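You operate a simulated robot arm through the tools that you are given. There is no shell and no other tool.

Carry out the task below with a simulated two-armed robot. There is one attempt and no reset: what you move stays moved.

## Task
Pull out the board, wipe the lint off it and set the blue basket on it.
Fine: use the yellow duster and put it back; the board stays out. What is to be rubbed or washed off counts as gone when no trace of it is left.

The check looks at the end state, three seconds after you hand in, the way a careful person would. Anything else that was tipped, shoved, dropped, spilled or broken makes it a failure.

## Robot
Two 7-joint arms with two-finger grippers on one trunk that stands fixed in place. Base frame: the origin is at the foot of the trunk, x ahead of it, y to its left, z up. Readings come in mm, degrees, newtons and seconds.
The left shoulder is at [72, 216, 1315], the right one opposite. With the tool pointing down near the work surface each hand reaches from about 280 to 860 mm from the base axis, measured 20 degrees to its own side. Payload 3.43 kg a hand.
Tool frame (each hand has its own): the origin (TCP) lies between the finger pads and is the grasp point; the fingertips stand 20 mm ahead of it; z points along the fingers, y is the line along which they close. Largest opening 124 mm; the body of the gripper starts 93 mm behind the TCP.
Orientation is told as [roll, pitch, yaw] about the base's x, y, z axes, in that order, counted from this pose: with the fingers straight down and closing along the base's y, the tool's x points along the base's -x, its y along +y and its z along -z.

## Interface
- The arms move only by the tool arm_command. It takes "left_rows", "right_rows" or both (then of equal length, played together; a hand with none holds still); each is a list of rows, each an object of numbers (a shift or turn left out is 0, a gripper value left out holds the last): "x", "y", "z": the shift along the tool's x, y, z in units of 250 mm (1.0 is 250 mm); "wx", "wy", "wz": the turn, a rotation vector about the tool's x, y, z in units of 60 degrees (1.0 is 60 degrees). In form: [{"x": .., "y": .., "z": .., "wx": .., "wy": .., "wz": ..}, ...]. A call has 1 to 20 rows; each row is the pose to reach, as a shift and turn from the pose commanded when the call began, along the tool's axes at that moment. "left_jaw" and "right_jaw" are, for a hand that has rows, the opening in per cent of the stroke, from 0 (shut) to 100 (fully open), set as the call begins (left out, the last holds). A call with a number of a shift or a turn outside -1 to 1 is refused whole. A row lasts 0.2 s, in which the tool goes at most 50 mm and 8.6 degrees; a call with a longer step from one row to the next is refused whole, and so is a gripper value outside its range. A pose out of reach is approached as far as the arm can. The call stops where the force on the tool passes 40 N (or 10 N more than at its start, if that is more) or the arm is blocked; 0.2 s more then pass. The fingers move at their own pace (about 72 mm/s each) and stop on an object; they squeeze with about 29 N. The grip force told is the motor's: it shows also when the fingers shut on nothing. Time passes only in rows, and 0.2 s behind the last, so rows that repeat a pose let the fingers close. The reply holds the time, the measured pose of the TCP, the force on the tool along the base axes, the opening and the grip force, in the units named above and with some noise, with the torque about the TCP (base axes, N m) and any sound that the robot's microphone picked up.
- Cameras (640 x 400 px; columns grow to the right, rows downward): "scene" is now at [179.6, 49.6, 1478.2]; the picture's right is [0.59, -0.81, 0.00], its down [-0.51, -0.38, -0.77] and it looks along [0.62, 0.46, -0.63] (base axes); focal length 237 px, centre (320, 200). "left" rides on the left gripper at [82, -14, -140] in its tool frame; the picture's right is [0.17, 0.99, 0.00], its down [-0.83, 0.14, -0.54] and it looks along [-0.53, 0.09, 0.84] (tool axes); focal length 243 px, centre (320, 200). "right" rides on the right gripper at [82, 14, -140] in its tool frame; the picture's right is [-0.17, 0.99, 0.00], its down [-0.83, -0.14, -0.54] and it looks along [-0.53, -0.09, 0.84] (tool axes); focal length 243 px, centre (320, 200). There is no depth. A picture from a camera that has moved, and an enlarged one, comes with that camera's place and axes in the base frame and with its lens.
- get_image(camera): a new picture of that camera. The clock stands still meanwhile.
- raise_lower(by): slides the trunk up (or, below 0, down) by that many mm; the arms and the scene camera ride with it, the base frame stays. It gives what a move gives, with no picture.
- aim_head(pan, tilt): turns the head with the scene camera to pan (to the left, within 80 degrees either way) and tilt (down, from -29 to 69), counted from straight ahead of the robot. It gives what a move gives.
- zoom(camera, box): a new picture of the part [left, top, right, bottom] of that camera's present view, enlarged. The clock stands still meanwhile.
- job_done(): hands the job in; it is judged then, once.

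Nothing tells you positions but the pictures and the camera data. Unless the task says otherwise, let go and move clear before handing in.

The tools are called after "Emit:" by a JSON object that holds its "method" and its "body". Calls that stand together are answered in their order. arm_command: Moves the arms, as the interface text tells. Its arguments: {"type":"object","properties":{"left_rows":{"type":"array","items":{"type":"object","properties":{"x":{"type":"number"},"y":{"type":"number"},"z":{"type":"number"},"wx":{"type":"number"},"wy":{"type":"number"},"wz":{"type":"number"}}}},"left_jaw":{"type":"number"},"right_rows":{"type":"array","items":{"type":"object","properties":{"x":{"type":"number"},"y":{"type":"number"},"z":{"type":"number"},"wx":{"type":"number"},"wy":{"type":"number"},"wz":{"type":"number"}}}},"right_jaw":{"type":"number"}},"required":[]} The other tools are called the same way: raise_lower (by) slides the trunk up or down; aim_head (pan, tilt) turns the head that bears the scene camera; get_image (camera) takes a picture; zoom (camera, box) takes an enlarged picture of a part of a camera's view; job_done () hands the job in.

At the start:

```text
clock: 0.0
left_ee_pos: [391.8, 451.3, 1279.4]
left_ee_rot: [-0.1, 0.0, 0.0]
left_ft_force: [0.6, 0.2, -0.1]
left_torque: [-0.04, 0.02, 0.0]
left_grip_width: 124.1
left_grip_force: 0.0
right_ee_pos: [431.4, 39.0, 1296.2]
right_ee_rot: [0.2, -0.2, -0.2]
right_ft_force: [0.0, 0.5, 0.9]
right_torque: [0.02, 0.01, 0.04]
right_grip_width: 124.0
right_grip_force: 0.1
trunk travel left (down, up): [-470.0, 121.0]
head pan, tilt: [36.4, 39.4]
```

scene: 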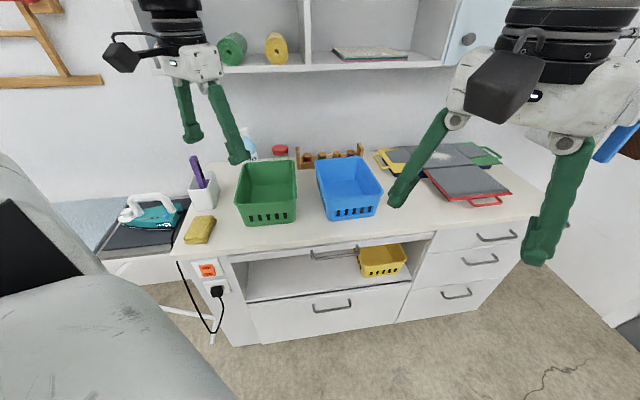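
right: 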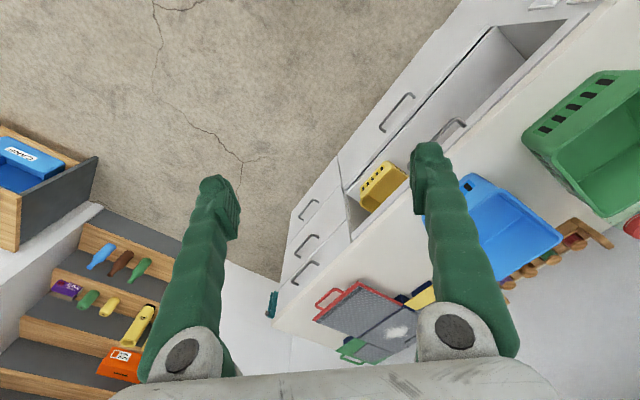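
left: 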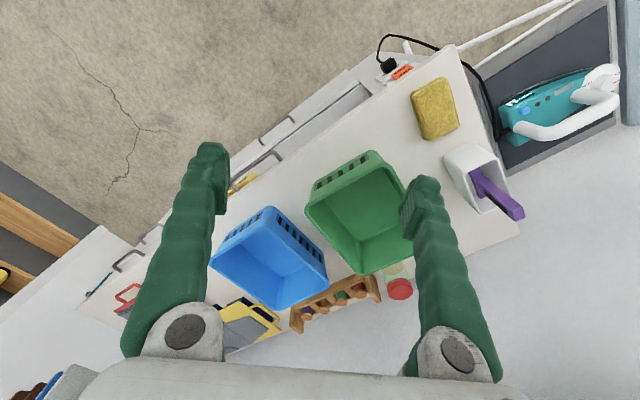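

I see a counter with a green and a blue basket, a yellow cloth or sponge at its left front, and a handle just under the counter top that may belong to a pull-out board. I'll look closer before moving anything.

Emit:
{"method": "zoom", "body": {"camera": "scene", "box": [160, 120, 360, 245]}}

Emit:
{"method": "zoom", "body": {"camera": "scene", "box": [230, 220, 430, 345]}}

Emit:
{"method": "zoom", "body": {"camera": "scene", "box": [360, 120, 560, 245]}}

Emit:
{"method": "zoom", "body": {"camera": "left", "box": [380, 50, 640, 212]}}

Emit:
{"method": "zoom", "body": {"camera": "scene", "box": [180, 0, 480, 188]}}

```text
3.20 times, centred on (260, 182) of scene
camera zoom: at [179.6, 49.6, 1478.2], right [0.59, -0.81, 0.0], down [-0.51, -0.38, -0.77], along [0.62, 0.46, -0.63], focal length 760 px, centre (512, 256)
```

zoom: 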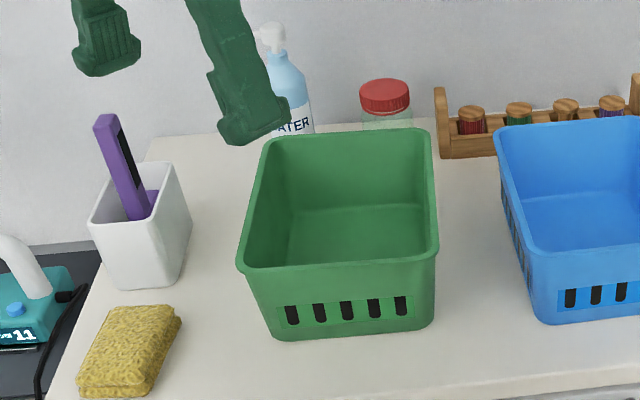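

```text
3.20 times, centred on (330, 282) of scene
camera zoom: at [179.6, 49.6, 1478.2], right [0.59, -0.81, 0.0], down [-0.51, -0.38, -0.77], along [0.62, 0.46, -0.63], focal length 760 px, centre (288, -64)
```

zoom: 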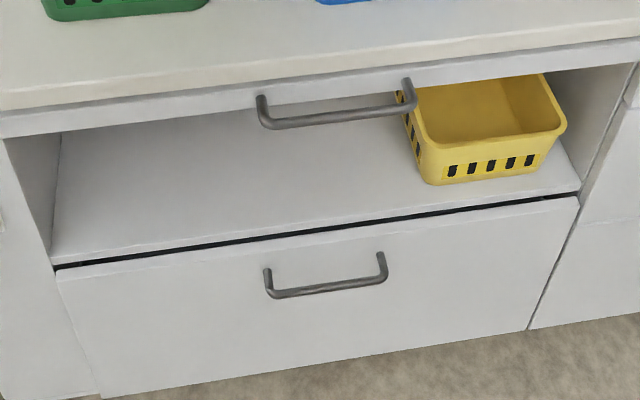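

```text
3.20 times, centred on (460, 182) of scene
camera zoom: at [179.6, 49.6, 1478.2], right [0.59, -0.81, 0.0], down [-0.51, -0.38, -0.77], along [0.62, 0.46, -0.63], focal length 760 px, centre (-128, 256)
```

zoom: 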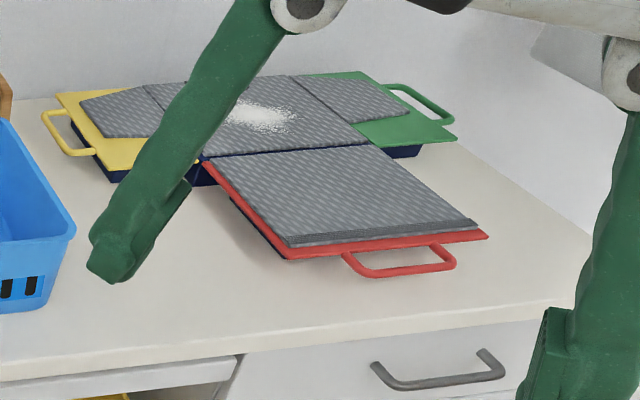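

```text
2.46 times, centred on (510, 131) of left
camera zoom: at [310.4, 438.4, 1417.9], right [-0.17, 0.99, 0.0], down [0.83, 0.14, 0.54], along [0.53, 0.09, -0.84], focal length 597 px, centre (-148, 370)
```

zoom: 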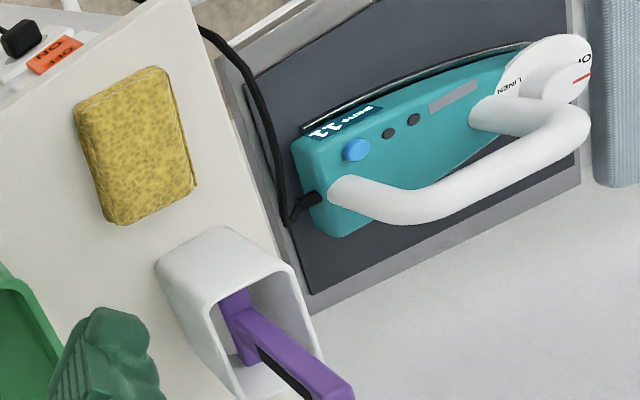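

```text
2.13 times, centred on (330, 94) of scene
camera zoom: at [179.6, 49.6, 1478.2], right [0.59, -0.81, 0.0], down [-0.51, -0.38, -0.77], along [0.62, 0.46, -0.63], focal length 505 px, centre (299, 426)
```

zoom: 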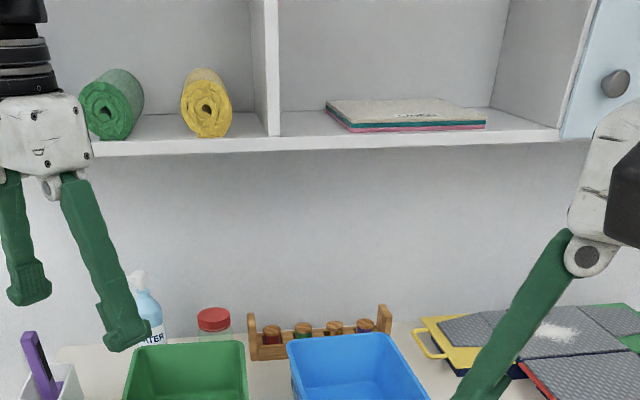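

The counter front seems to run at about 45° to my base, top near z≈880, with a thin board under the top that has its own handle. There are two rolls on the shelf and a sponge on the counter, so I'll look closely to decide which is the duster.

Emit:
{"method": "zoom", "body": {"camera": "scene", "box": [205, 20, 305, 82]}}

Emit:
{"method": "zoom", "body": {"camera": "scene", "box": [110, 170, 230, 245]}}

Emit:
{"method": "zoom", "body": {"camera": "right", "box": [300, 260, 480, 372]}}

Emit:
{"method": "zoom", "body": {"camera": "right", "box": [0, 100, 220, 400]}}

Emit:
{"method": "zoom", "body": {"camera": "left", "box": [100, 120, 300, 320]}}

```text
6.40 times, centred on (255, 51) of scene
camera zoom: at [179.6, 49.6, 1478.2], right [0.59, -0.81, 0.0], down [-0.51, -0.38, -0.77], along [0.62, 0.46, -0.63], focal length 1519 px, centre (736, 1154)
```

zoom: 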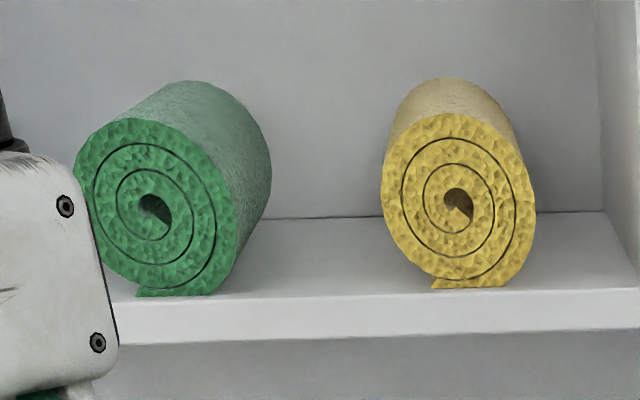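

```text
5.33 times, centred on (170, 208) of scene
camera zoom: at [179.6, 49.6, 1478.2], right [0.59, -0.81, 0.0], down [-0.51, -0.38, -0.77], along [0.62, 0.46, -0.63], focal length 1266 px, centre (1120, 160)
```

zoom: 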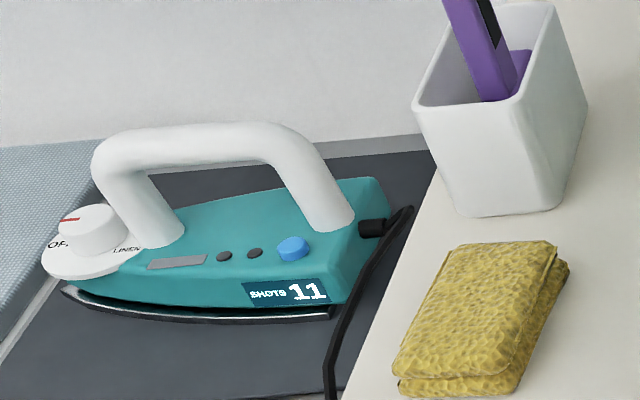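

```text
3.56 times, centred on (390, 316) of right
camera zoom: at [348.0, 52.2, 1435.6], right [0.17, 0.99, 0.0], down [0.83, -0.14, 0.54], along [0.53, -0.09, -0.84], focal length 863 px, centre (71, -212)
```

zoom: 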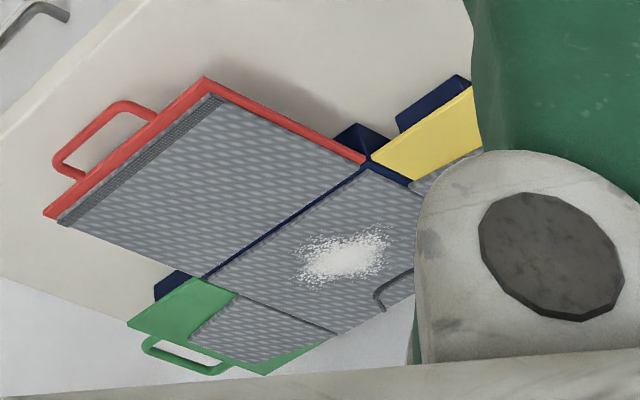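

```text
1.33 times, centred on (110, 250) of right
camera zoom: at [348.0, 52.2, 1435.6], right [0.17, 0.99, 0.0], down [0.83, -0.14, 0.54], along [0.53, -0.09, -0.84], focal length 324 px, centre (600, 133)
```

zoom: 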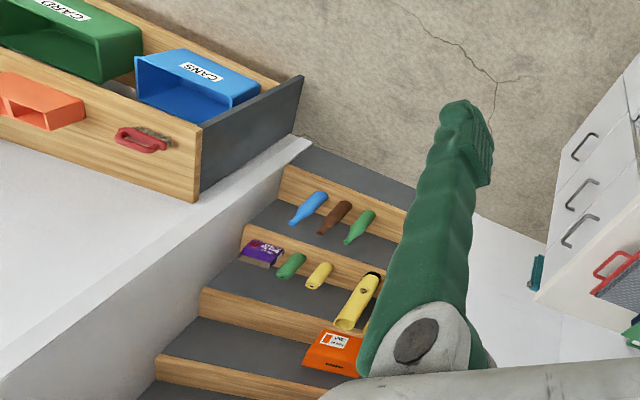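

```text
2.00 times, centred on (200, 220) of left
camera zoom: at [310.4, 438.4, 1417.9], right [-0.17, 0.99, 0.0], down [0.83, 0.14, 0.54], along [0.53, 0.09, -0.84], focal length 485 px, centre (560, 160)
```

zoom: 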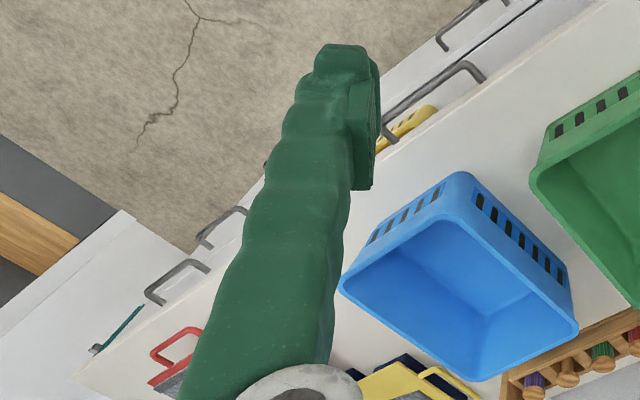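

The yellow folded cloth on the counter corner looks like the duster, and the thin strip with a handle below the counter top is the pull-out board. Handle triangulates to about (614, 302, 831). I'll turn the head for a better look at the handle and board edge.

Emit:
{"method": "aim_head", "body": {"pan": 45, "tilt": 55}}

Emit:
{"method": "get_image", "body": {"camera": "scene"}}

Emit:
{"method": "zoom", "body": {"camera": "scene", "box": [230, 130, 430, 255]}}

```text
clock: 0.8
left_ee_pos: [390.4, 452.0, 1279.9]
left_ee_rot: [0.1, 0.0, 0.0]
left_ft_force: [-0.1, 0.0, 0.5]
left_torque: [-0.03, 0.02, 0.0]
left_grip_width: 123.9
left_grip_force: 0.0
right_ee_pos: [431.2, 38.2, 1294.7]
right_ee_rot: [0.2, -0.1, -0.2]
right_ft_force: [-0.4, 0.5, 0.5]
right_torque: [-0.03, 0.01, -0.01]
right_grip_width: 124.0
right_grip_force: 0.1
trunk travel left (down, up): [-470.0, 121.0]
head pan, tilt: [45.0, 55.0]
```

```text
taken
camera scene: at [161.8, 49.9, 1456.6], right [0.71, -0.71, 0.0], down [-0.58, -0.58, -0.57], along [0.41, 0.41, -0.82], focal length 237 px, centre (320, 200)
```

scene: 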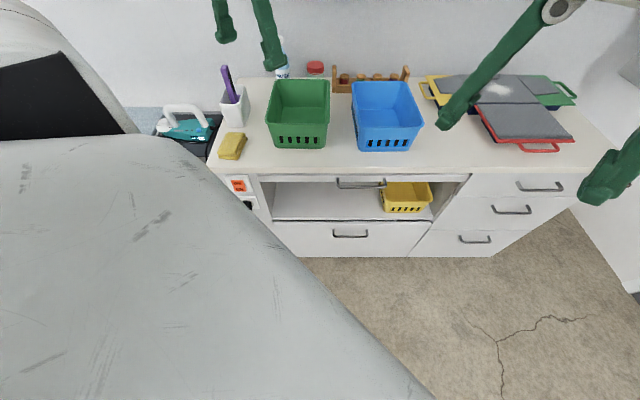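

```text
3.20 times, centred on (330, 192) of scene
camera zoom: at [161.8, 49.9, 1456.6], right [0.71, -0.71, 0.0], down [-0.58, -0.58, -0.57], along [0.41, 0.41, -0.82], focal length 760 px, centre (288, 224)
```

zoom: 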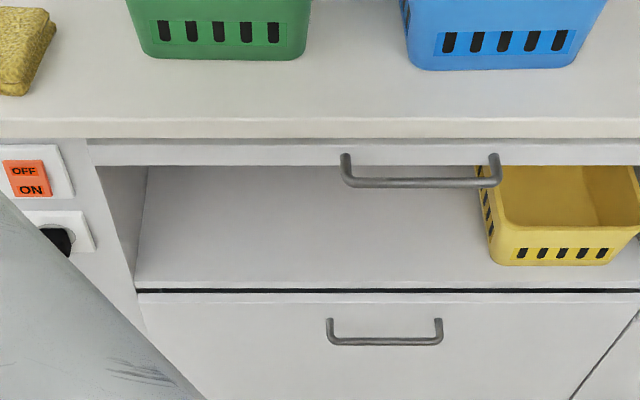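

The counter is square to the 45° direction: front face at about 676 mm from the base axis, top at z≈891, board strip z≈817–853, handle bar about 36 mm in front of it at z≈832, centred near (608, 297). I'll bring the left hand above the handle, turned 45°, to look closely.

Emit:
{"method": "arm_command", "body": {"left_rows": [{"x": -0.087, "y": -0.062, "z": 0.072, "wz": 0.075}, {"x": -0.174, "y": -0.124, "z": 0.143, "wz": 0.15}, {"x": -0.26, "y": -0.186, "z": 0.215, "wz": 0.225}, {"x": -0.347, "y": -0.248, "z": 0.286, "wz": 0.3}, {"x": -0.434, "y": -0.31, "z": 0.358, "wz": 0.375}, {"x": -0.521, "y": -0.372, "z": 0.43, "wz": 0.45}, {"x": -0.608, "y": -0.434, "z": 0.501, "wz": 0.525}, {"x": -0.694, "y": -0.496, "z": 0.573, "wz": 0.6}, {"x": -0.781, "y": -0.558, "z": 0.644, "wz": 0.675}, {"x": -0.868, "y": -0.62, "z": 0.716, "wz": 0.75}, {"x": -0.868, "y": -0.62, "z": 0.716, "wz": 0.75}], "left_jaw": 26}}

Emit:
{"method": "get_image", "body": {"camera": "scene"}}

Emit:
{"method": "get_image", "body": {"camera": "left"}}

Emit:
{"method": "get_image", "body": {"camera": "right"}}

```text
clock: 3.2
left_ee_pos: [605.5, 297.3, 1101.5]
left_ee_rot: [0.1, -0.3, -45.0]
left_ft_force: [-0.2, 0.1, 0.7]
left_torque: [0.01, -0.04, -0.01]
left_grip_width: 32.0
left_grip_force: 0.0
right_ee_pos: [429.7, 39.1, 1295.8]
right_ee_rot: [0.3, -0.2, -0.1]
right_ft_force: [0.3, 0.1, 0.4]
right_torque: [-0.01, 0.01, -0.02]
right_grip_width: 124.1
right_grip_force: 0.1
trunk travel left (down, up): [-470.0, 121.0]
head pan, tilt: [45.0, 55.0]
```

```text
taken
camera scene: at [160.4, 49.8, 1456.8], right [0.71, -0.71, 0.0], down [-0.58, -0.58, -0.57], along [0.41, 0.41, -0.82], focal length 237 px, centre (320, 200)
```

scene: 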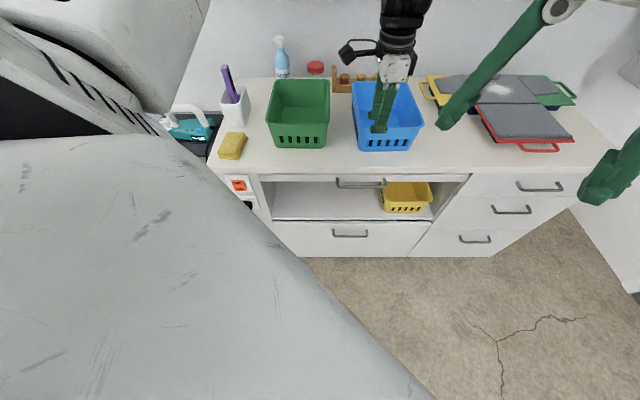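

```text
taken
camera left: at [538.0, 346.9, 1239.0], right [0.58, 0.81, 0.0], down [0.68, -0.49, 0.54], along [0.44, -0.32, -0.84], focal length 243 px, centre (320, 200)
```

left: 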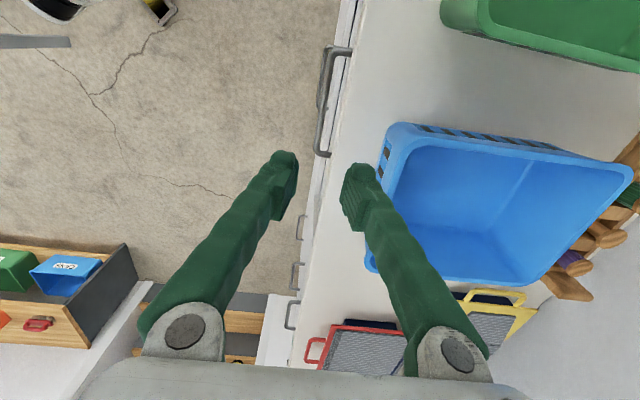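

```text
taken
camera right: at [346.6, 52.0, 1436.0], right [0.17, 0.99, 0.0], down [0.83, -0.14, 0.54], along [0.53, -0.09, -0.84], focal length 243 px, centre (320, 200)
```

right: 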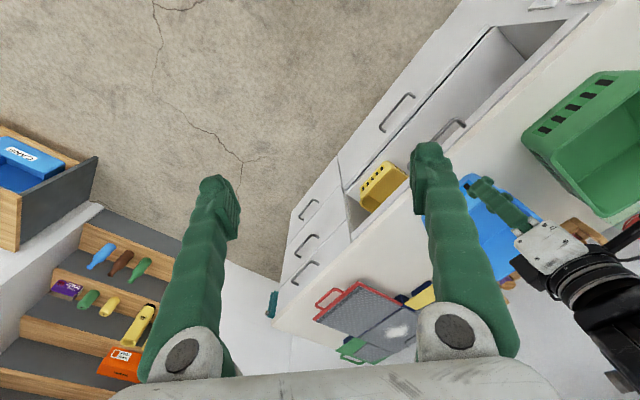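

The left hand is above the handle area, and the handle shows up-left of the fingertips in the left camera. I'll zoom to measure the gap between bar and face.

Emit:
{"method": "zoom", "body": {"camera": "left", "box": [270, 0, 430, 100]}}

Emit:
{"method": "zoom", "body": {"camera": "left", "box": [230, 60, 430, 260]}}

```text
4.00 times, centred on (350, 50) of left
camera zoom: at [538.0, 346.9, 1239.0], right [0.58, 0.81, 0.0], down [0.68, -0.49, 0.54], along [0.44, -0.32, -0.84], focal length 970 px, centre (200, 800)
```

zoom: 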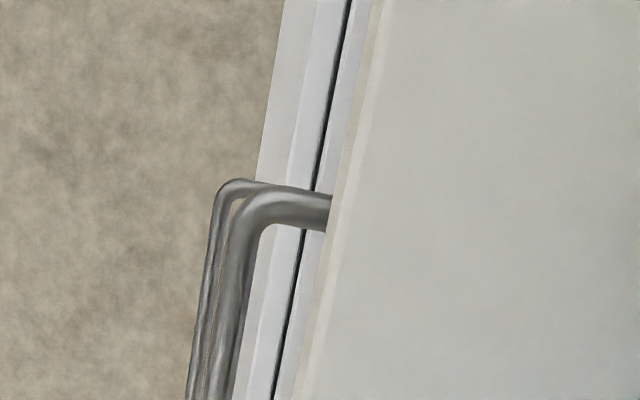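

```text
2.00 times, centred on (330, 160) of left
camera zoom: at [538.0, 346.9, 1239.0], right [0.58, 0.81, 0.0], down [0.68, -0.49, 0.54], along [0.44, -0.32, -0.84], focal length 485 px, centre (300, 280)
```

zoom: 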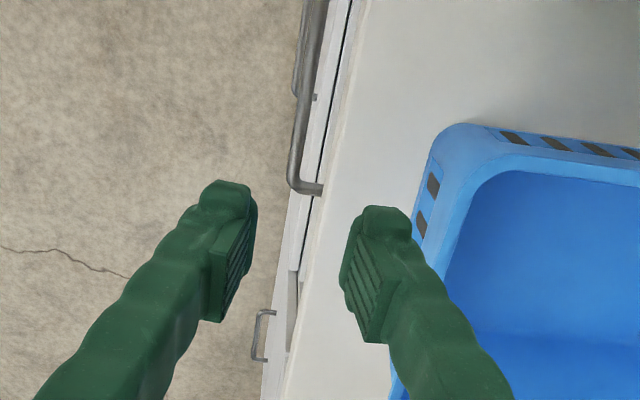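

The bar sits about 25 mm in front of the overhanging counter edge, so straight-down fingers would be tight; I'll come in tilted 45° from the front instead. First I check the right side for room to park the right arm.

Emit:
{"method": "aim_head", "body": {"pan": -30, "tilt": 35}}

Emit:
{"method": "get_image", "body": {"camera": "scene"}}

```text
clock: 4.7
left_ee_pos: [607.1, 298.7, 1100.5]
left_ee_rot: [-0.1, -0.3, -45.0]
left_ft_force: [0.1, 0.0, 0.1]
left_torque: [0.0, -0.01, 0.03]
left_grip_width: 32.3
left_grip_force: 0.2
right_ee_pos: [433.2, 39.6, 1295.9]
right_ee_rot: [0.2, -0.2, -0.3]
right_ft_force: [0.0, -0.6, -0.1]
right_torque: [-0.01, -0.02, 0.04]
right_grip_width: 124.4
right_grip_force: 0.1
trunk travel left (down, up): [-470.0, 121.0]
head pan, tilt: [-30.0, 35.0]
```

```text
taken
camera scene: at [187.2, -44.9, 1484.7], right [-0.5, -0.87, 0.0], down [-0.5, 0.29, -0.82], along [0.71, -0.41, -0.57], focal length 237 px, centre (320, 200)
```

scene: 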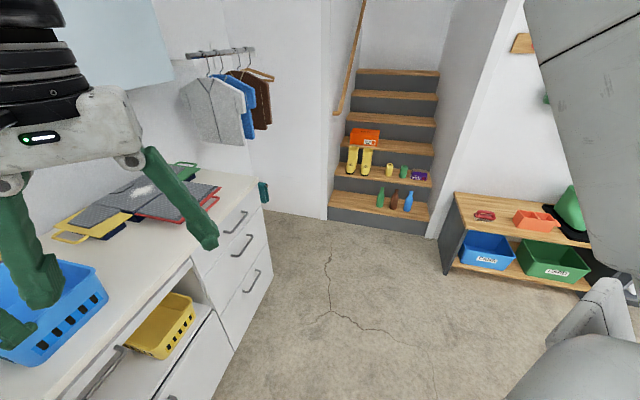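

The floor to the right is clear. I park the right arm to the right and, in the same call, tilt the left hand 45° and bring it in front of and above the handle.

Emit:
{"method": "arm_command", "body": {"left_rows": [{"x": 0, "y": -0.039, "z": 0.0, "wx": -0.094}, {"x": 0, "y": -0.078, "z": 0.06, "wx": -0.188}, {"x": 0, "y": -0.117, "z": 0.14, "wx": -0.282}, {"x": -0.005, "y": -0.156, "z": 0.22, "wx": -0.376}, {"x": -0.01, "y": -0.195, "z": 0.3, "wx": -0.47}, {"x": -0.01, "y": -0.234, "z": 0.38, "wx": -0.564}, {"x": -0.01, "y": -0.273, "z": 0.47, "wx": -0.658}, {"x": -0.01, "y": -0.312, "z": 0.564, "wx": -0.75}, {"x": -0.01, "y": -0.312, "z": 0.564, "wx": -0.75}], "right_rows": [{"y": -0.12}, {"y": -0.24}, {"y": -0.36}, {"y": -0.48}, {"y": -0.6}, {"y": -0.72}, {"y": -0.84}, {"y": -0.98}, {"y": -1.0}], "left_jaw": 24}}

Emit:
{"method": "aim_head", "body": {"pan": 45, "tilt": 55}}

Emit:
{"method": "get_image", "body": {"camera": "scene"}}

Emit:
{"method": "get_image", "body": {"camera": "left"}}

```text
clock: 6.7
left_ee_pos: [594.0, 394.1, 955.8]
left_ee_rot: [42.3, -2.0, -46.8]
left_ft_force: [-0.2, -0.2, 0.6]
left_torque: [0.03, 0.01, 0.0]
left_grip_width: 29.7
left_grip_force: 0.1
left hand out of reach, approached as far as the arm can: row 1, 2, 3, 4, 5, 6, 7, 8, 9
right_ee_pos: [387.8, -174.0, 1259.9]
right_ee_rot: [0.2, -0.2, -0.3]
right_ft_force: [-0.1, 0.7, -0.3]
right_torque: [0.01, -0.01, 0.0]
right_grip_width: 123.9
right_grip_force: 0.0
right hand out of reach, approached as far as the arm can: row 3, 4, 5, 6, 7, 8, 9
trunk travel left (down, up): [-470.0, 121.0]
head pan, tilt: [-30.0, 35.0]
```

```text
clock: 8.1
left_ee_pos: [593.7, 394.0, 955.9]
left_ee_rot: [42.3, -2.0, -46.8]
left_ft_force: [0.2, -0.4, -0.4]
left_torque: [-0.04, 0.0, -0.02]
left_grip_width: 29.9
left_grip_force: 0.1
right_ee_pos: [388.8, -174.5, 1260.6]
right_ee_rot: [0.3, -0.2, -0.3]
right_ft_force: [0.3, 0.4, 0.3]
right_torque: [-0.01, -0.02, 0.01]
right_grip_width: 123.9
right_grip_force: 0.0
trunk travel left (down, up): [-470.0, 121.0]
head pan, tilt: [45.0, 55.0]
```

```text
taken
camera scene: at [161.8, 49.9, 1456.5], right [0.71, -0.71, 0.0], down [-0.58, -0.58, -0.57], along [0.41, 0.41, -0.82], focal length 237 px, centre (320, 200)
```

scene: 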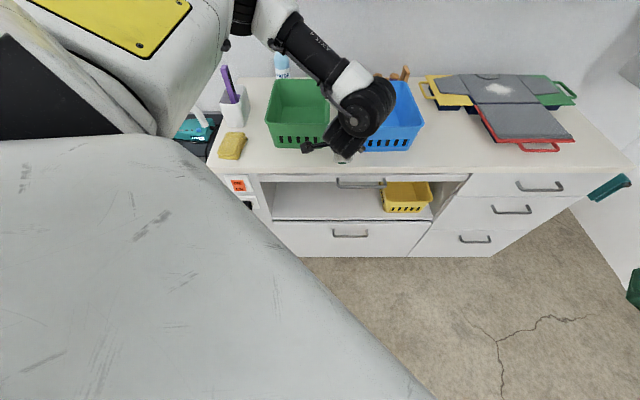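

```text
taken
camera left: at [461.6, 385.0, 1045.7], right [0.4, 0.64, 0.66], down [0.37, -0.77, 0.52], along [0.84, 0.03, -0.55], focal length 243 px, centre (320, 200)
```

left: 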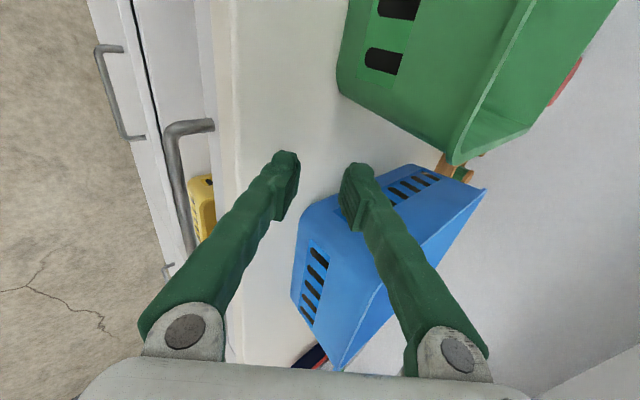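

The left arm can't hold that forward tilt there, but the right shoulder lies exactly on the handle's pull line, so the right arm suits the pull much better. I'll back the left hand off first and see how its commanded pose relates to where it stopped.

Emit:
{"method": "arm_command", "body": {"left_rows": [{"z": -0.1}, {"z": -0.2}, {"z": -0.2}]}}

```text
clock: 8.9
left_ee_pos: [580.6, 396.6, 989.1]
left_ee_rot: [42.0, -2.2, -47.0]
left_ft_force: [0.7, -0.4, 0.2]
left_torque: [0.0, 0.01, 0.03]
left_grip_width: 29.8
left_grip_force: 0.1
left hand out of reach, approached as far as the arm can: row 1, 2, 3
right_ee_pos: [389.4, -175.2, 1260.7]
right_ee_rot: [0.2, -0.2, -0.3]
right_ft_force: [0.0, -0.2, 0.6]
right_torque: [-0.01, 0.01, -0.01]
right_grip_width: 123.8
right_grip_force: 0.1
trunk travel left (down, up): [-470.0, 121.0]
head pan, tilt: [45.0, 55.0]
```

The commanded pose stays nominal, so I'll unwind the tilt while moving the left hand up, back and to the left to a vertical parking pose.

Emit:
{"method": "arm_command", "body": {"left_rows": [{"x": 0.05, "y": 0.08, "z": -0.04, "wx": 0.1}, {"x": 0.15, "y": 0.16, "z": -0.07, "wx": 0.2}, {"x": 0.27, "y": 0.24, "z": -0.1, "wx": 0.3}, {"x": 0.4, "y": 0.32, "z": -0.12, "wx": 0.4}, {"x": 0.55, "y": 0.4, "z": -0.13, "wx": 0.5}, {"x": 0.7, "y": 0.48, "z": -0.135, "wx": 0.6}, {"x": 0.82, "y": 0.54, "z": -0.14, "wx": 0.7}, {"x": 0.88, "y": 0.566, "z": -0.141, "wx": 0.75}, {"x": 0.88, "y": 0.566, "z": -0.141, "wx": 0.75}]}}

Emit:
{"method": "get_image", "body": {"camera": "scene"}}

Emit:
{"method": "get_image", "body": {"camera": "left"}}

```text
clock: 10.9
left_ee_pos: [486.9, 618.6, 1101.1]
left_ee_rot: [-2.8, -1.9, -46.9]
left_ft_force: [0.0, -0.3, 0.9]
left_torque: [-0.03, 0.0, -0.02]
left_grip_width: 30.0
left_grip_force: 0.1
right_ee_pos: [388.4, -173.9, 1261.2]
right_ee_rot: [0.2, -0.2, -0.3]
right_ft_force: [0.6, -0.1, 0.3]
right_torque: [0.02, -0.01, 0.01]
right_grip_width: 123.9
right_grip_force: 0.1
trunk travel left (down, up): [-470.0, 121.0]
head pan, tilt: [45.0, 55.0]
```

```text
taken
camera scene: at [161.6, 49.9, 1456.6], right [0.71, -0.71, 0.0], down [-0.58, -0.58, -0.57], along [0.41, 0.41, -0.82], focal length 237 px, centre (320, 200)
```

scene: 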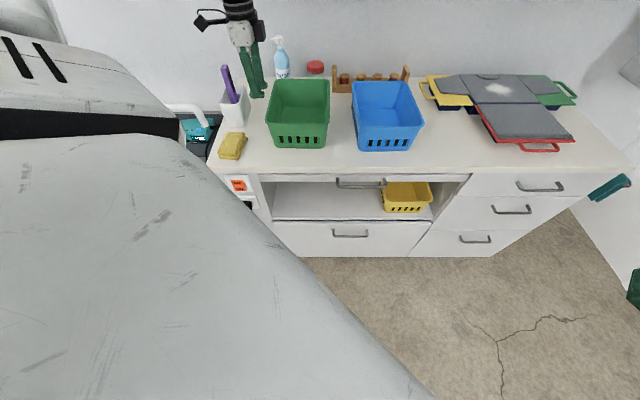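

```text
taken
camera left: at [423.6, 676.8, 1237.6], right [0.61, 0.79, -0.05], down [0.68, -0.48, 0.56], along [0.42, -0.38, -0.83], focal length 243 px, centre (320, 200)
```

left: 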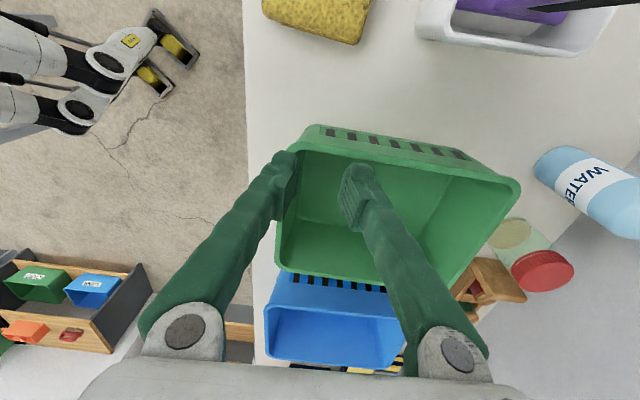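

The left hand is now parked over the green basket, vertical and clear. Next the right hand swings left, lowers and turns −45° so its fingers will close along the pull direction.

Emit:
{"method": "arm_command", "body": {"right_rows": [{"x": -0.04, "y": 0.108, "z": 0.09, "wz": 0.0835}, {"x": -0.08, "y": 0.217, "z": 0.18, "wz": 0.167}, {"x": -0.12, "y": 0.326, "z": 0.27, "wz": 0.25}, {"x": -0.16, "y": 0.435, "z": 0.36, "wz": 0.333}, {"x": -0.2, "y": 0.544, "z": 0.45, "wz": 0.417}, {"x": -0.24, "y": 0.653, "z": 0.54, "wz": 0.5}, {"x": -0.28, "y": 0.762, "z": 0.63, "wz": 0.583}, {"x": -0.32, "y": 0.871, "z": 0.72, "wz": 0.667}, {"x": -0.36, "y": 0.98, "z": 0.8, "wz": 0.75}, {"x": -0.36, "y": 0.98, "z": 0.8, "wz": 0.75}], "right_jaw": 24}}

Emit:
{"method": "get_image", "body": {"camera": "scene"}}

```text
clock: 13.1
left_ee_pos: [487.0, 615.5, 1102.1]
left_ee_rot: [-2.7, -1.9, -46.8]
left_ft_force: [-0.3, 0.2, -0.2]
left_torque: [0.0, -0.02, -0.03]
left_grip_width: 29.5
left_grip_force: 0.2
right_ee_pos: [478.4, 70.1, 1066.3]
right_ee_rot: [0.3, 0.0, -45.2]
right_ft_force: [0.1, -0.5, 0.8]
right_torque: [0.04, 0.0, 0.0]
right_grip_width: 29.8
right_grip_force: 0.0
trunk travel left (down, up): [-470.0, 121.0]
head pan, tilt: [45.0, 55.0]
```

```text
taken
camera scene: at [161.4, 49.2, 1456.6], right [0.71, -0.71, 0.0], down [-0.58, -0.58, -0.57], along [0.41, 0.41, -0.82], focal length 237 px, centre (320, 200)
```

scene: 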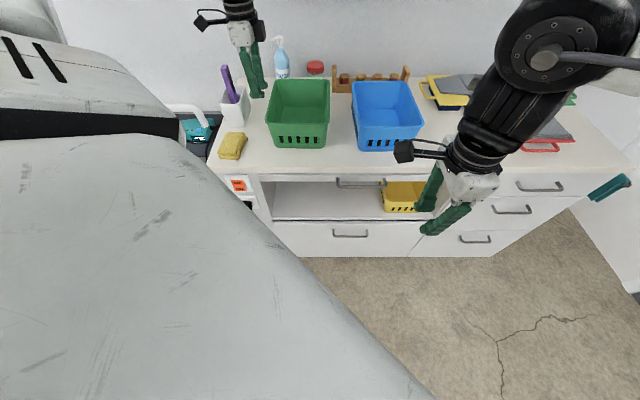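

The right hand is at about (478, 70, 1066) with the right yaw. I'll bring it in front of the handle line with a 30° forward tilt and see if that pose is reachable.

Emit:
{"method": "arm_command", "body": {"right_rows": [{"x": 0.046, "y": 0.115, "z": 0.05, "wx": -0.083}, {"x": 0.092, "y": 0.23, "z": 0.1, "wx": -0.167}, {"x": 0.137, "y": 0.345, "z": 0.16, "wx": -0.25}, {"x": 0.183, "y": 0.46, "z": 0.22, "wx": -0.333}, {"x": 0.229, "y": 0.575, "z": 0.28, "wx": -0.417}, {"x": 0.274, "y": 0.69, "z": 0.344, "wx": -0.5}, {"x": 0.274, "y": 0.69, "z": 0.344, "wx": -0.5}]}}

Emit:
{"method": "get_image", "body": {"camera": "scene"}}

Emit:
{"method": "get_image", "body": {"camera": "right"}}

Emit:
{"method": "get_image", "body": {"camera": "left"}}

```text
clock: 14.4
left_ee_pos: [487.7, 618.1, 1101.7]
left_ee_rot: [-2.8, -1.9, -46.7]
left_ft_force: [0.7, 0.5, -0.2]
left_torque: [0.01, -0.01, 0.06]
left_grip_width: 29.6
left_grip_force: 0.1
right_ee_pos: [556.0, 253.6, 1080.9]
right_ee_rot: [33.1, 9.2, -46.8]
right_ft_force: [0.6, -0.6, -0.4]
right_torque: [-0.02, 0.0, 0.0]
right_grip_width: 29.7
right_grip_force: 0.0
trunk travel left (down, up): [-470.0, 121.0]
head pan, tilt: [45.0, 55.0]
stopped in row 6 (right hand): the arm was blocked; the commanded pose is now the measured one
```

```text
taken
camera scene: at [161.8, 50.3, 1456.5], right [0.71, -0.71, 0.0], down [-0.58, -0.58, -0.57], along [0.41, 0.41, -0.82], focal length 237 px, centre (320, 200)
```

scene: 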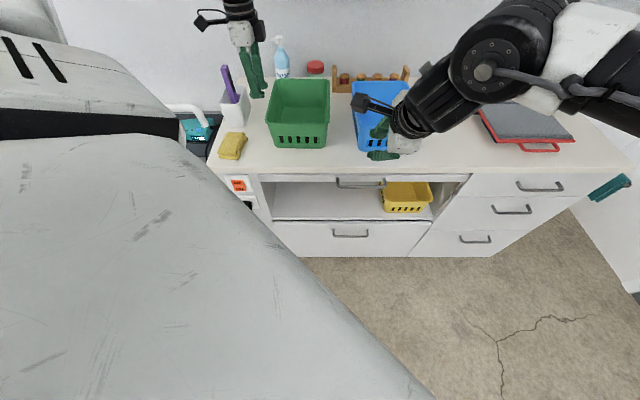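

```text
taken
camera right: at [466.2, 254.1, 1218.5], right [0.77, 0.38, 0.5], down [0.3, -0.92, 0.24], along [0.56, -0.03, -0.83], focal length 243 px, centre (320, 200)
```

right: 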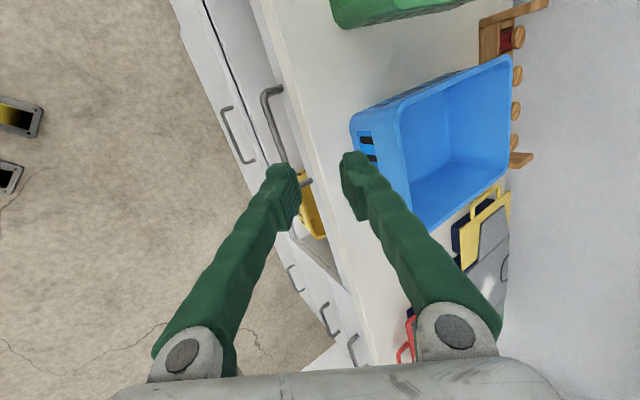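

```text
taken
camera left: at [423.9, 676.8, 1237.3], right [0.61, 0.79, -0.05], down [0.68, -0.48, 0.56], along [0.42, -0.38, -0.83], focal length 243 px, centre (320, 200)
```

left: 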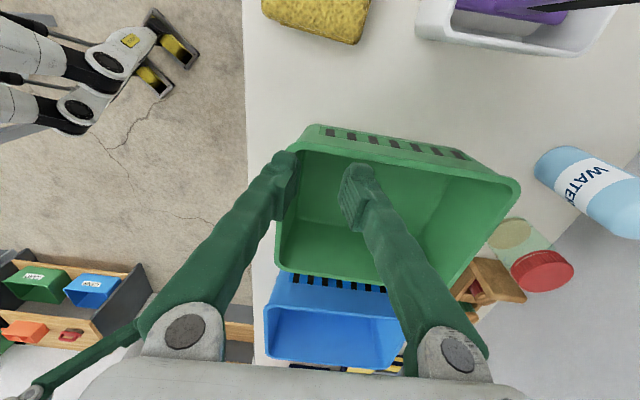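

The right arm jammed with a tilt of 33° at z≈1081, so I need to understand how the arm is folded. I'll look at the arm itself with the head camera.

Emit:
{"method": "aim_head", "body": {"pan": 5, "tilt": 35}}

Emit:
{"method": "get_image", "body": {"camera": "scene"}}

Emit:
{"method": "aim_head", "body": {"pan": -45, "tilt": 35}}

Emit:
{"method": "get_image", "body": {"camera": "scene"}}

```text
clock: 15.5
left_ee_pos: [486.5, 617.5, 1101.9]
left_ee_rot: [-2.8, -1.9, -46.8]
left_ft_force: [-0.2, -0.4, 0.3]
left_torque: [-0.01, 0.01, 0.0]
left_grip_width: 29.9
left_grip_force: 0.0
right_ee_pos: [556.3, 254.9, 1081.5]
right_ee_rot: [33.0, 9.1, -46.9]
right_ft_force: [0.6, -0.3, 1.1]
right_torque: [0.0, -0.05, 0.03]
right_grip_width: 29.7
right_grip_force: 0.1
trunk travel left (down, up): [-470.0, 121.0]
head pan, tilt: [5.0, 35.0]
```

```text
taken
camera scene: at [198.5, 6.8, 1484.7], right [0.09, -1.0, 0.0], down [-0.57, -0.05, -0.82], along [0.82, 0.07, -0.57], focal length 237 px, centre (320, 200)
```

scene: 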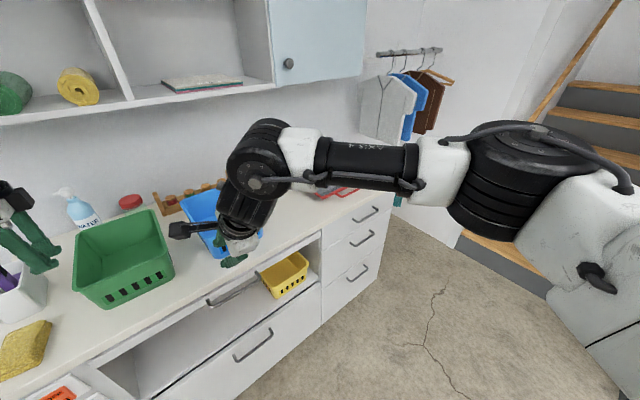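

```text
clock: 16.7
left_ee_pos: [487.9, 617.4, 1101.6]
left_ee_rot: [-2.8, -1.9, -46.9]
left_ft_force: [-0.7, 0.0, -0.1]
left_torque: [0.05, 0.03, 0.05]
left_grip_width: 29.7
left_grip_force: 0.1
right_ee_pos: [555.4, 254.7, 1080.5]
right_ee_rot: [33.0, 9.1, -46.9]
right_ft_force: [0.7, -0.5, 1.3]
right_torque: [-0.02, 0.02, -0.02]
right_grip_width: 29.7
right_grip_force: 0.0
trunk travel left (down, up): [-470.0, 121.0]
head pan, tilt: [-45.0, 35.0]
```

```text
taken
camera scene: at [173.1, -63.3, 1484.8], right [-0.71, -0.71, 0.0], down [-0.41, 0.41, -0.82], along [0.58, -0.58, -0.57], focal length 237 px, centre (320, 200)
```

scene: 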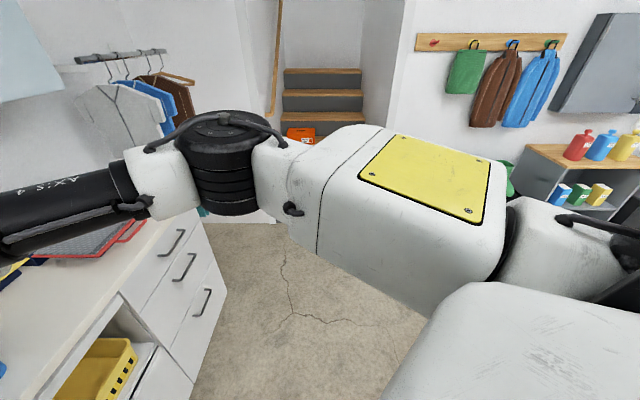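

The arm carries its elbow out at shoulder height, so the wrist runs out of room when the hand is high. I'll straighten the right hand, lower it in the vertical pose, and only then tilt.

Emit:
{"method": "arm_command", "body": {"right_rows": [{"x": -0.015, "y": -0.039, "z": -0.003, "wx": 0.09, "wy": -0.025, "wz": -0.012}, {"x": -0.03, "y": -0.078, "z": -0.006, "wx": 0.183, "wy": -0.05, "wz": -0.025}, {"x": -0.045, "y": -0.117, "z": -0.01, "wx": 0.275, "wy": -0.076, "wz": -0.037}, {"x": -0.06, "y": -0.156, "z": -0.013, "wx": 0.367, "wy": -0.101, "wz": -0.05}, {"x": -0.075, "y": -0.196, "z": -0.017, "wx": 0.458, "wy": -0.127, "wz": -0.062}, {"x": -0.09, "y": -0.235, "z": -0.02, "wx": 0.55, "wy": -0.152, "wz": -0.075}, {"x": -0.09, "y": -0.235, "z": -0.02, "wx": 0.55, "wy": -0.152, "wz": -0.075}]}}

Emit:
{"method": "aim_head", "body": {"pan": 45, "tilt": 55}}

Emit:
{"method": "get_image", "body": {"camera": "scene"}}

```text
clock: 17.5
left_ee_pos: [487.6, 617.2, 1101.1]
left_ee_rot: [-2.7, -2.0, -46.9]
left_ft_force: [0.2, -0.3, 0.1]
left_torque: [-0.02, 0.03, -0.05]
left_grip_width: 29.7
left_grip_force: 0.0
right_ee_pos: [623.6, 150.3, 1073.9]
right_ee_rot: [18.0, 6.5, -56.8]
right_ft_force: [0.1, -0.5, -0.2]
right_torque: [-0.03, 0.01, 0.0]
right_grip_width: 29.9
right_grip_force: 0.1
right hand out of reach, approached as far as the arm can: row 4
trunk travel left (down, up): [-470.0, 121.0]
head pan, tilt: [-45.0, 35.0]
stopped in row 4 (right hand): the arm was blocked; the commanded pose is now the measured one
```

```text
clock: 19.1
left_ee_pos: [486.8, 617.2, 1101.3]
left_ee_rot: [-2.8, -1.9, -46.9]
left_ft_force: [0.6, 0.6, -1.0]
left_torque: [-0.03, 0.01, 0.02]
left_grip_width: 29.8
left_grip_force: 0.1
right_ee_pos: [622.8, 150.9, 1074.0]
right_ee_rot: [18.0, 6.5, -56.9]
right_ft_force: [-0.1, -0.4, -0.2]
right_torque: [0.02, -0.03, 0.01]
right_grip_width: 30.0
right_grip_force: 0.0
trunk travel left (down, up): [-470.0, 121.0]
head pan, tilt: [45.0, 55.0]
```

```text
taken
camera scene: at [161.8, 49.9, 1456.5], right [0.71, -0.71, 0.0], down [-0.58, -0.58, -0.57], along [0.41, 0.41, -0.82], focal length 237 px, centre (320, 200)
```

scene: 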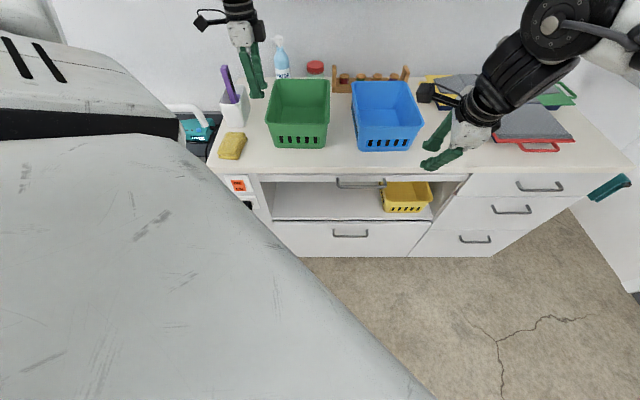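

The arm swung sideways and blocked again, so it is fighting a joint limit while high. I'll straighten the tool in place with small steps before lowering.

Emit:
{"method": "arm_command", "body": {"right_rows": [{"wx": 0.062, "wy": -0.015, "wz": -0.043}, {"wx": 0.125, "wy": -0.031, "wz": -0.086}, {"wx": 0.187, "wy": -0.046, "wz": -0.129}, {"wx": 0.25, "wy": -0.062, "wz": -0.172}, {"wx": 0.312, "wy": -0.077, "wz": -0.215}, {"wx": 0.312, "wy": -0.077, "wz": -0.215}]}}

```text
clock: 19.8
left_ee_pos: [487.4, 615.4, 1101.9]
left_ee_rot: [-2.7, -1.9, -46.9]
left_ft_force: [-1.0, -0.2, -0.7]
left_torque: [0.03, -0.01, 0.04]
left_grip_width: 29.8
left_grip_force: 0.1
right_ee_pos: [702.5, 55.4, 1115.8]
right_ee_rot: [14.2, 8.3, -63.2]
right_ft_force: [-0.1, 0.8, -0.3]
right_torque: [0.05, 0.01, 0.0]
right_grip_width: 29.9
right_grip_force: 0.1
trunk travel left (down, up): [-470.0, 121.0]
head pan, tilt: [45.0, 55.0]
stopped in row 3 (right hand): the arm was blocked; the commanded pose is now the measured one
```

The hand drifts far beyond the commanded turn, as if the arm is changing branch. I'll look at the arm before commanding more.

Emit:
{"method": "aim_head", "body": {"pan": 0, "tilt": 30}}

Emit:
{"method": "get_image", "body": {"camera": "scene"}}

Emit:
{"method": "get_image", "body": {"camera": "right"}}

Emit:
{"method": "get_image", "body": {"camera": "left"}}

```text
clock: 20.9
left_ee_pos: [487.3, 617.7, 1101.3]
left_ee_rot: [-2.7, -2.0, -46.8]
left_ft_force: [0.5, 0.1, -0.2]
left_torque: [0.04, -0.01, 0.0]
left_grip_width: 30.1
left_grip_force: 0.1
right_ee_pos: [704.2, 56.6, 1113.5]
right_ee_rot: [14.1, 8.1, -63.2]
right_ft_force: [-0.5, -0.6, 0.5]
right_torque: [0.03, 0.01, -0.01]
right_grip_width: 29.9
right_grip_force: 0.1
trunk travel left (down, up): [-470.0, 121.0]
head pan, tilt: [0.0, 30.0]
```

```text
taken
camera scene: at [201.0, -1.2, 1492.6], right [0.0, -1.0, 0.0], down [-0.5, 0.0, -0.87], along [0.87, 0.0, -0.5], focal length 237 px, centre (320, 200)
```

scene: 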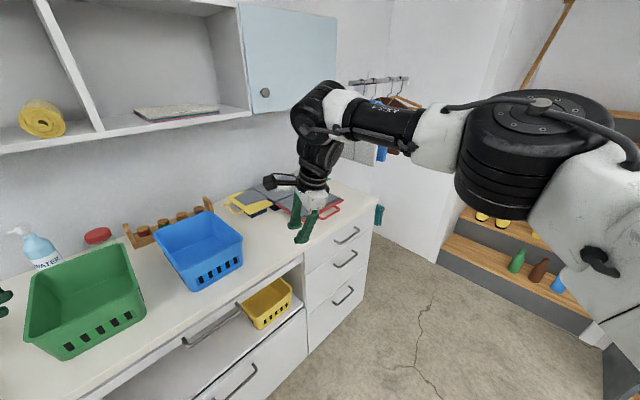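

```text
taken
camera right: at [655.9, 101.0, 1263.6], right [0.94, 0.25, 0.21], down [0.16, -0.92, 0.37], along [0.29, -0.31, -0.91], focal length 243 px, centre (320, 200)
```

right: 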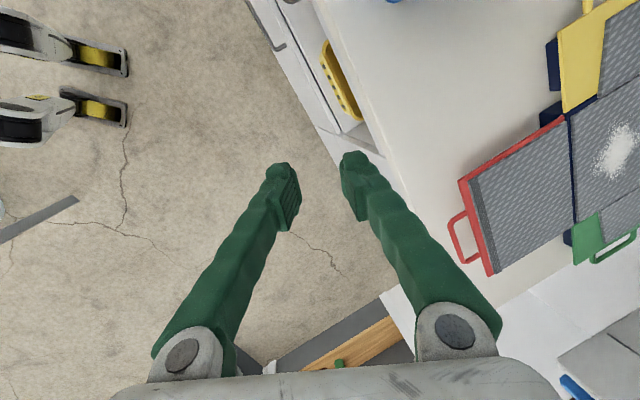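

```text
taken
camera left: at [423.9, 676.3, 1237.8], right [0.61, 0.79, -0.05], down [0.68, -0.48, 0.56], along [0.42, -0.38, -0.83], focal length 243 px, centre (320, 200)
```

left: 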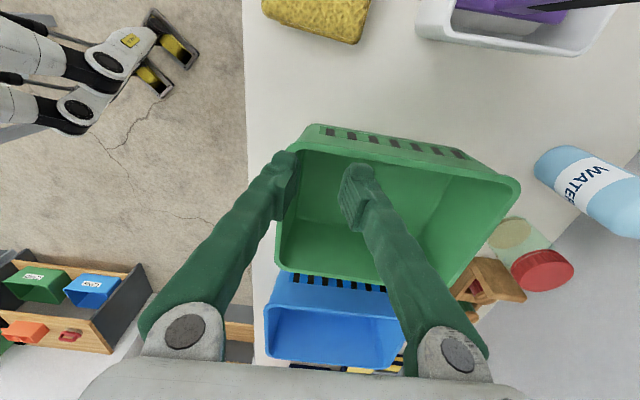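

The right arm is in front of the drawers, clear of everything. I'll test whether it follows a simple small move from here.

Emit:
{"method": "arm_command", "body": {"right_rows": [{"z": -0.06}, {"z": -0.12}, {"z": -0.12}]}}

```text
clock: 21.7
left_ee_pos: [488.2, 618.5, 1101.6]
left_ee_rot: [-2.8, -1.9, -46.8]
left_ft_force: [-0.3, -0.5, 0.3]
left_torque: [0.01, 0.04, 0.03]
left_grip_width: 30.0
left_grip_force: 0.0
right_ee_pos: [697.3, 49.6, 1141.3]
right_ee_rot: [14.0, 7.9, -63.1]
right_ft_force: [-0.4, -0.3, -0.4]
right_torque: [0.01, 0.0, 0.01]
right_grip_width: 29.9
right_grip_force: 0.1
trunk travel left (down, up): [-470.0, 121.0]
head pan, tilt: [0.0, 30.0]
```

It follows well here. I'll straighten it to vertical with yaw −45° at this spot.

Emit:
{"method": "arm_command", "body": {"right_rows": [{"wx": 0.05, "wy": -0.019, "wz": -0.064}, {"wx": 0.1, "wy": -0.038, "wz": -0.127}, {"wx": 0.152, "wy": -0.057, "wz": -0.191}, {"wx": 0.203, "wy": -0.076, "wz": -0.254}, {"wx": 0.254, "wy": -0.095, "wz": -0.318}, {"wx": 0.254, "wy": -0.095, "wz": -0.318}]}}

```text
clock: 22.3
left_ee_pos: [486.5, 616.5, 1100.9]
left_ee_rot: [-2.8, -1.9, -46.8]
left_ft_force: [0.3, -0.1, 0.0]
left_torque: [-0.02, -0.03, 0.04]
left_grip_width: 29.8
left_grip_force: 0.2
right_ee_pos: [729.5, 18.8, 1218.2]
right_ee_rot: [16.2, 19.2, -61.0]
right_ft_force: [0.6, 0.4, 0.2]
right_torque: [0.03, 0.0, 0.0]
right_grip_width: 29.8
right_grip_force: 0.1
trunk travel left (down, up): [-470.0, 121.0]
head pan, tilt: [0.0, 30.0]
stopped in row 3 (right hand): the arm was blocked; the commanded pose is now the measured one
```

Turning the right hand again makes it drift, so I'll stop using it for tilting. A better plan: a wide-open, vertical left gripper whose outer finger hooks behind the bar, since wide-open fingers lean away from the counter edge. First I move the right hand aside by pure translation.

Emit:
{"method": "arm_command", "body": {"right_rows": [{"x": -0.074, "y": -0.115, "z": 0.013}, {"x": -0.148, "y": -0.23, "z": 0.027}, {"x": -0.222, "y": -0.345, "z": 0.04}, {"x": -0.296, "y": -0.46, "z": 0.053}, {"x": -0.37, "y": -0.575, "z": 0.067}, {"x": -0.444, "y": -0.69, "z": 0.08}, {"x": -0.444, "y": -0.69, "z": 0.08}]}}

```text
clock: 23.9
left_ee_pos: [488.2, 617.7, 1102.4]
left_ee_rot: [-2.7, -1.8, -46.8]
left_ft_force: [0.1, 0.5, -0.4]
left_torque: [-0.05, -0.01, 0.0]
left_grip_width: 29.8
left_grip_force: 0.0
right_ee_pos: [626.1, -129.6, 1116.8]
right_ee_rot: [16.0, 18.9, -60.8]
right_ft_force: [0.2, -0.2, 0.4]
right_torque: [0.01, 0.0, 0.0]
right_grip_width: 29.7
right_grip_force: 0.1
trunk travel left (down, up): [-470.0, 121.0]
head pan, tilt: [0.0, 30.0]
```

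That worked cleanly. One more step to the right and back to fully clear the workspace.

Emit:
{"method": "arm_command", "body": {"right_rows": [{"x": -0.07, "y": -0.1, "z": 0.01}, {"x": -0.14, "y": -0.2, "z": 0.02}, {"x": -0.21, "y": -0.3, "z": 0.03}, {"x": -0.28, "y": -0.4, "z": 0.04}, {"x": -0.35, "y": -0.5, "z": 0.05}, {"x": -0.35, "y": -0.5, "z": 0.05}]}}

Emit:
{"method": "aim_head", "body": {"pan": 0, "tilt": 35}}

Emit:
{"method": "get_image", "body": {"camera": "scene"}}

```text
clock: 25.3
left_ee_pos: [488.2, 619.3, 1101.8]
left_ee_rot: [-2.8, -1.9, -46.8]
left_ft_force: [0.0, 0.6, -0.8]
left_torque: [0.0, 0.0, 0.02]
left_grip_width: 29.9
left_grip_force: 0.1
right_ee_pos: [558.3, -242.5, 1044.2]
right_ee_rot: [16.1, 18.9, -60.8]
right_ft_force: [1.0, 0.6, -0.5]
right_torque: [0.01, 0.01, 0.0]
right_grip_width: 29.9
right_grip_force: 0.1
trunk travel left (down, up): [-470.0, 121.0]
head pan, tilt: [0.0, 30.0]
```

```text
clock: 26.0
left_ee_pos: [487.0, 617.8, 1100.4]
left_ee_rot: [-2.9, -1.8, -46.7]
left_ft_force: [0.3, 0.5, -0.4]
left_torque: [-0.02, 0.01, -0.01]
left_grip_width: 29.6
left_grip_force: 0.0
right_ee_pos: [560.3, -242.8, 1043.6]
right_ee_rot: [15.9, 18.9, -60.8]
right_ft_force: [0.5, 0.1, 0.2]
right_torque: [0.0, -0.02, 0.0]
right_grip_width: 29.9
right_grip_force: 0.0
trunk travel left (down, up): [-470.0, 121.0]
head pan, tilt: [0.0, 35.0]
```

```text
taken
camera scene: at [198.9, -1.0, 1484.8], right [0.0, -1.0, 0.0], down [-0.57, 0.0, -0.82], along [0.82, 0.0, -0.57], focal length 237 px, centre (320, 200)
```

scene: 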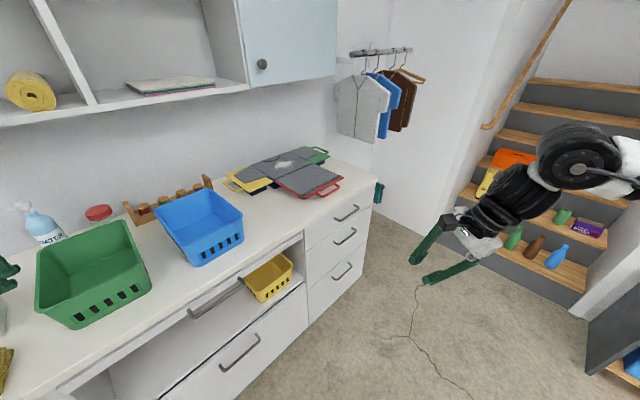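

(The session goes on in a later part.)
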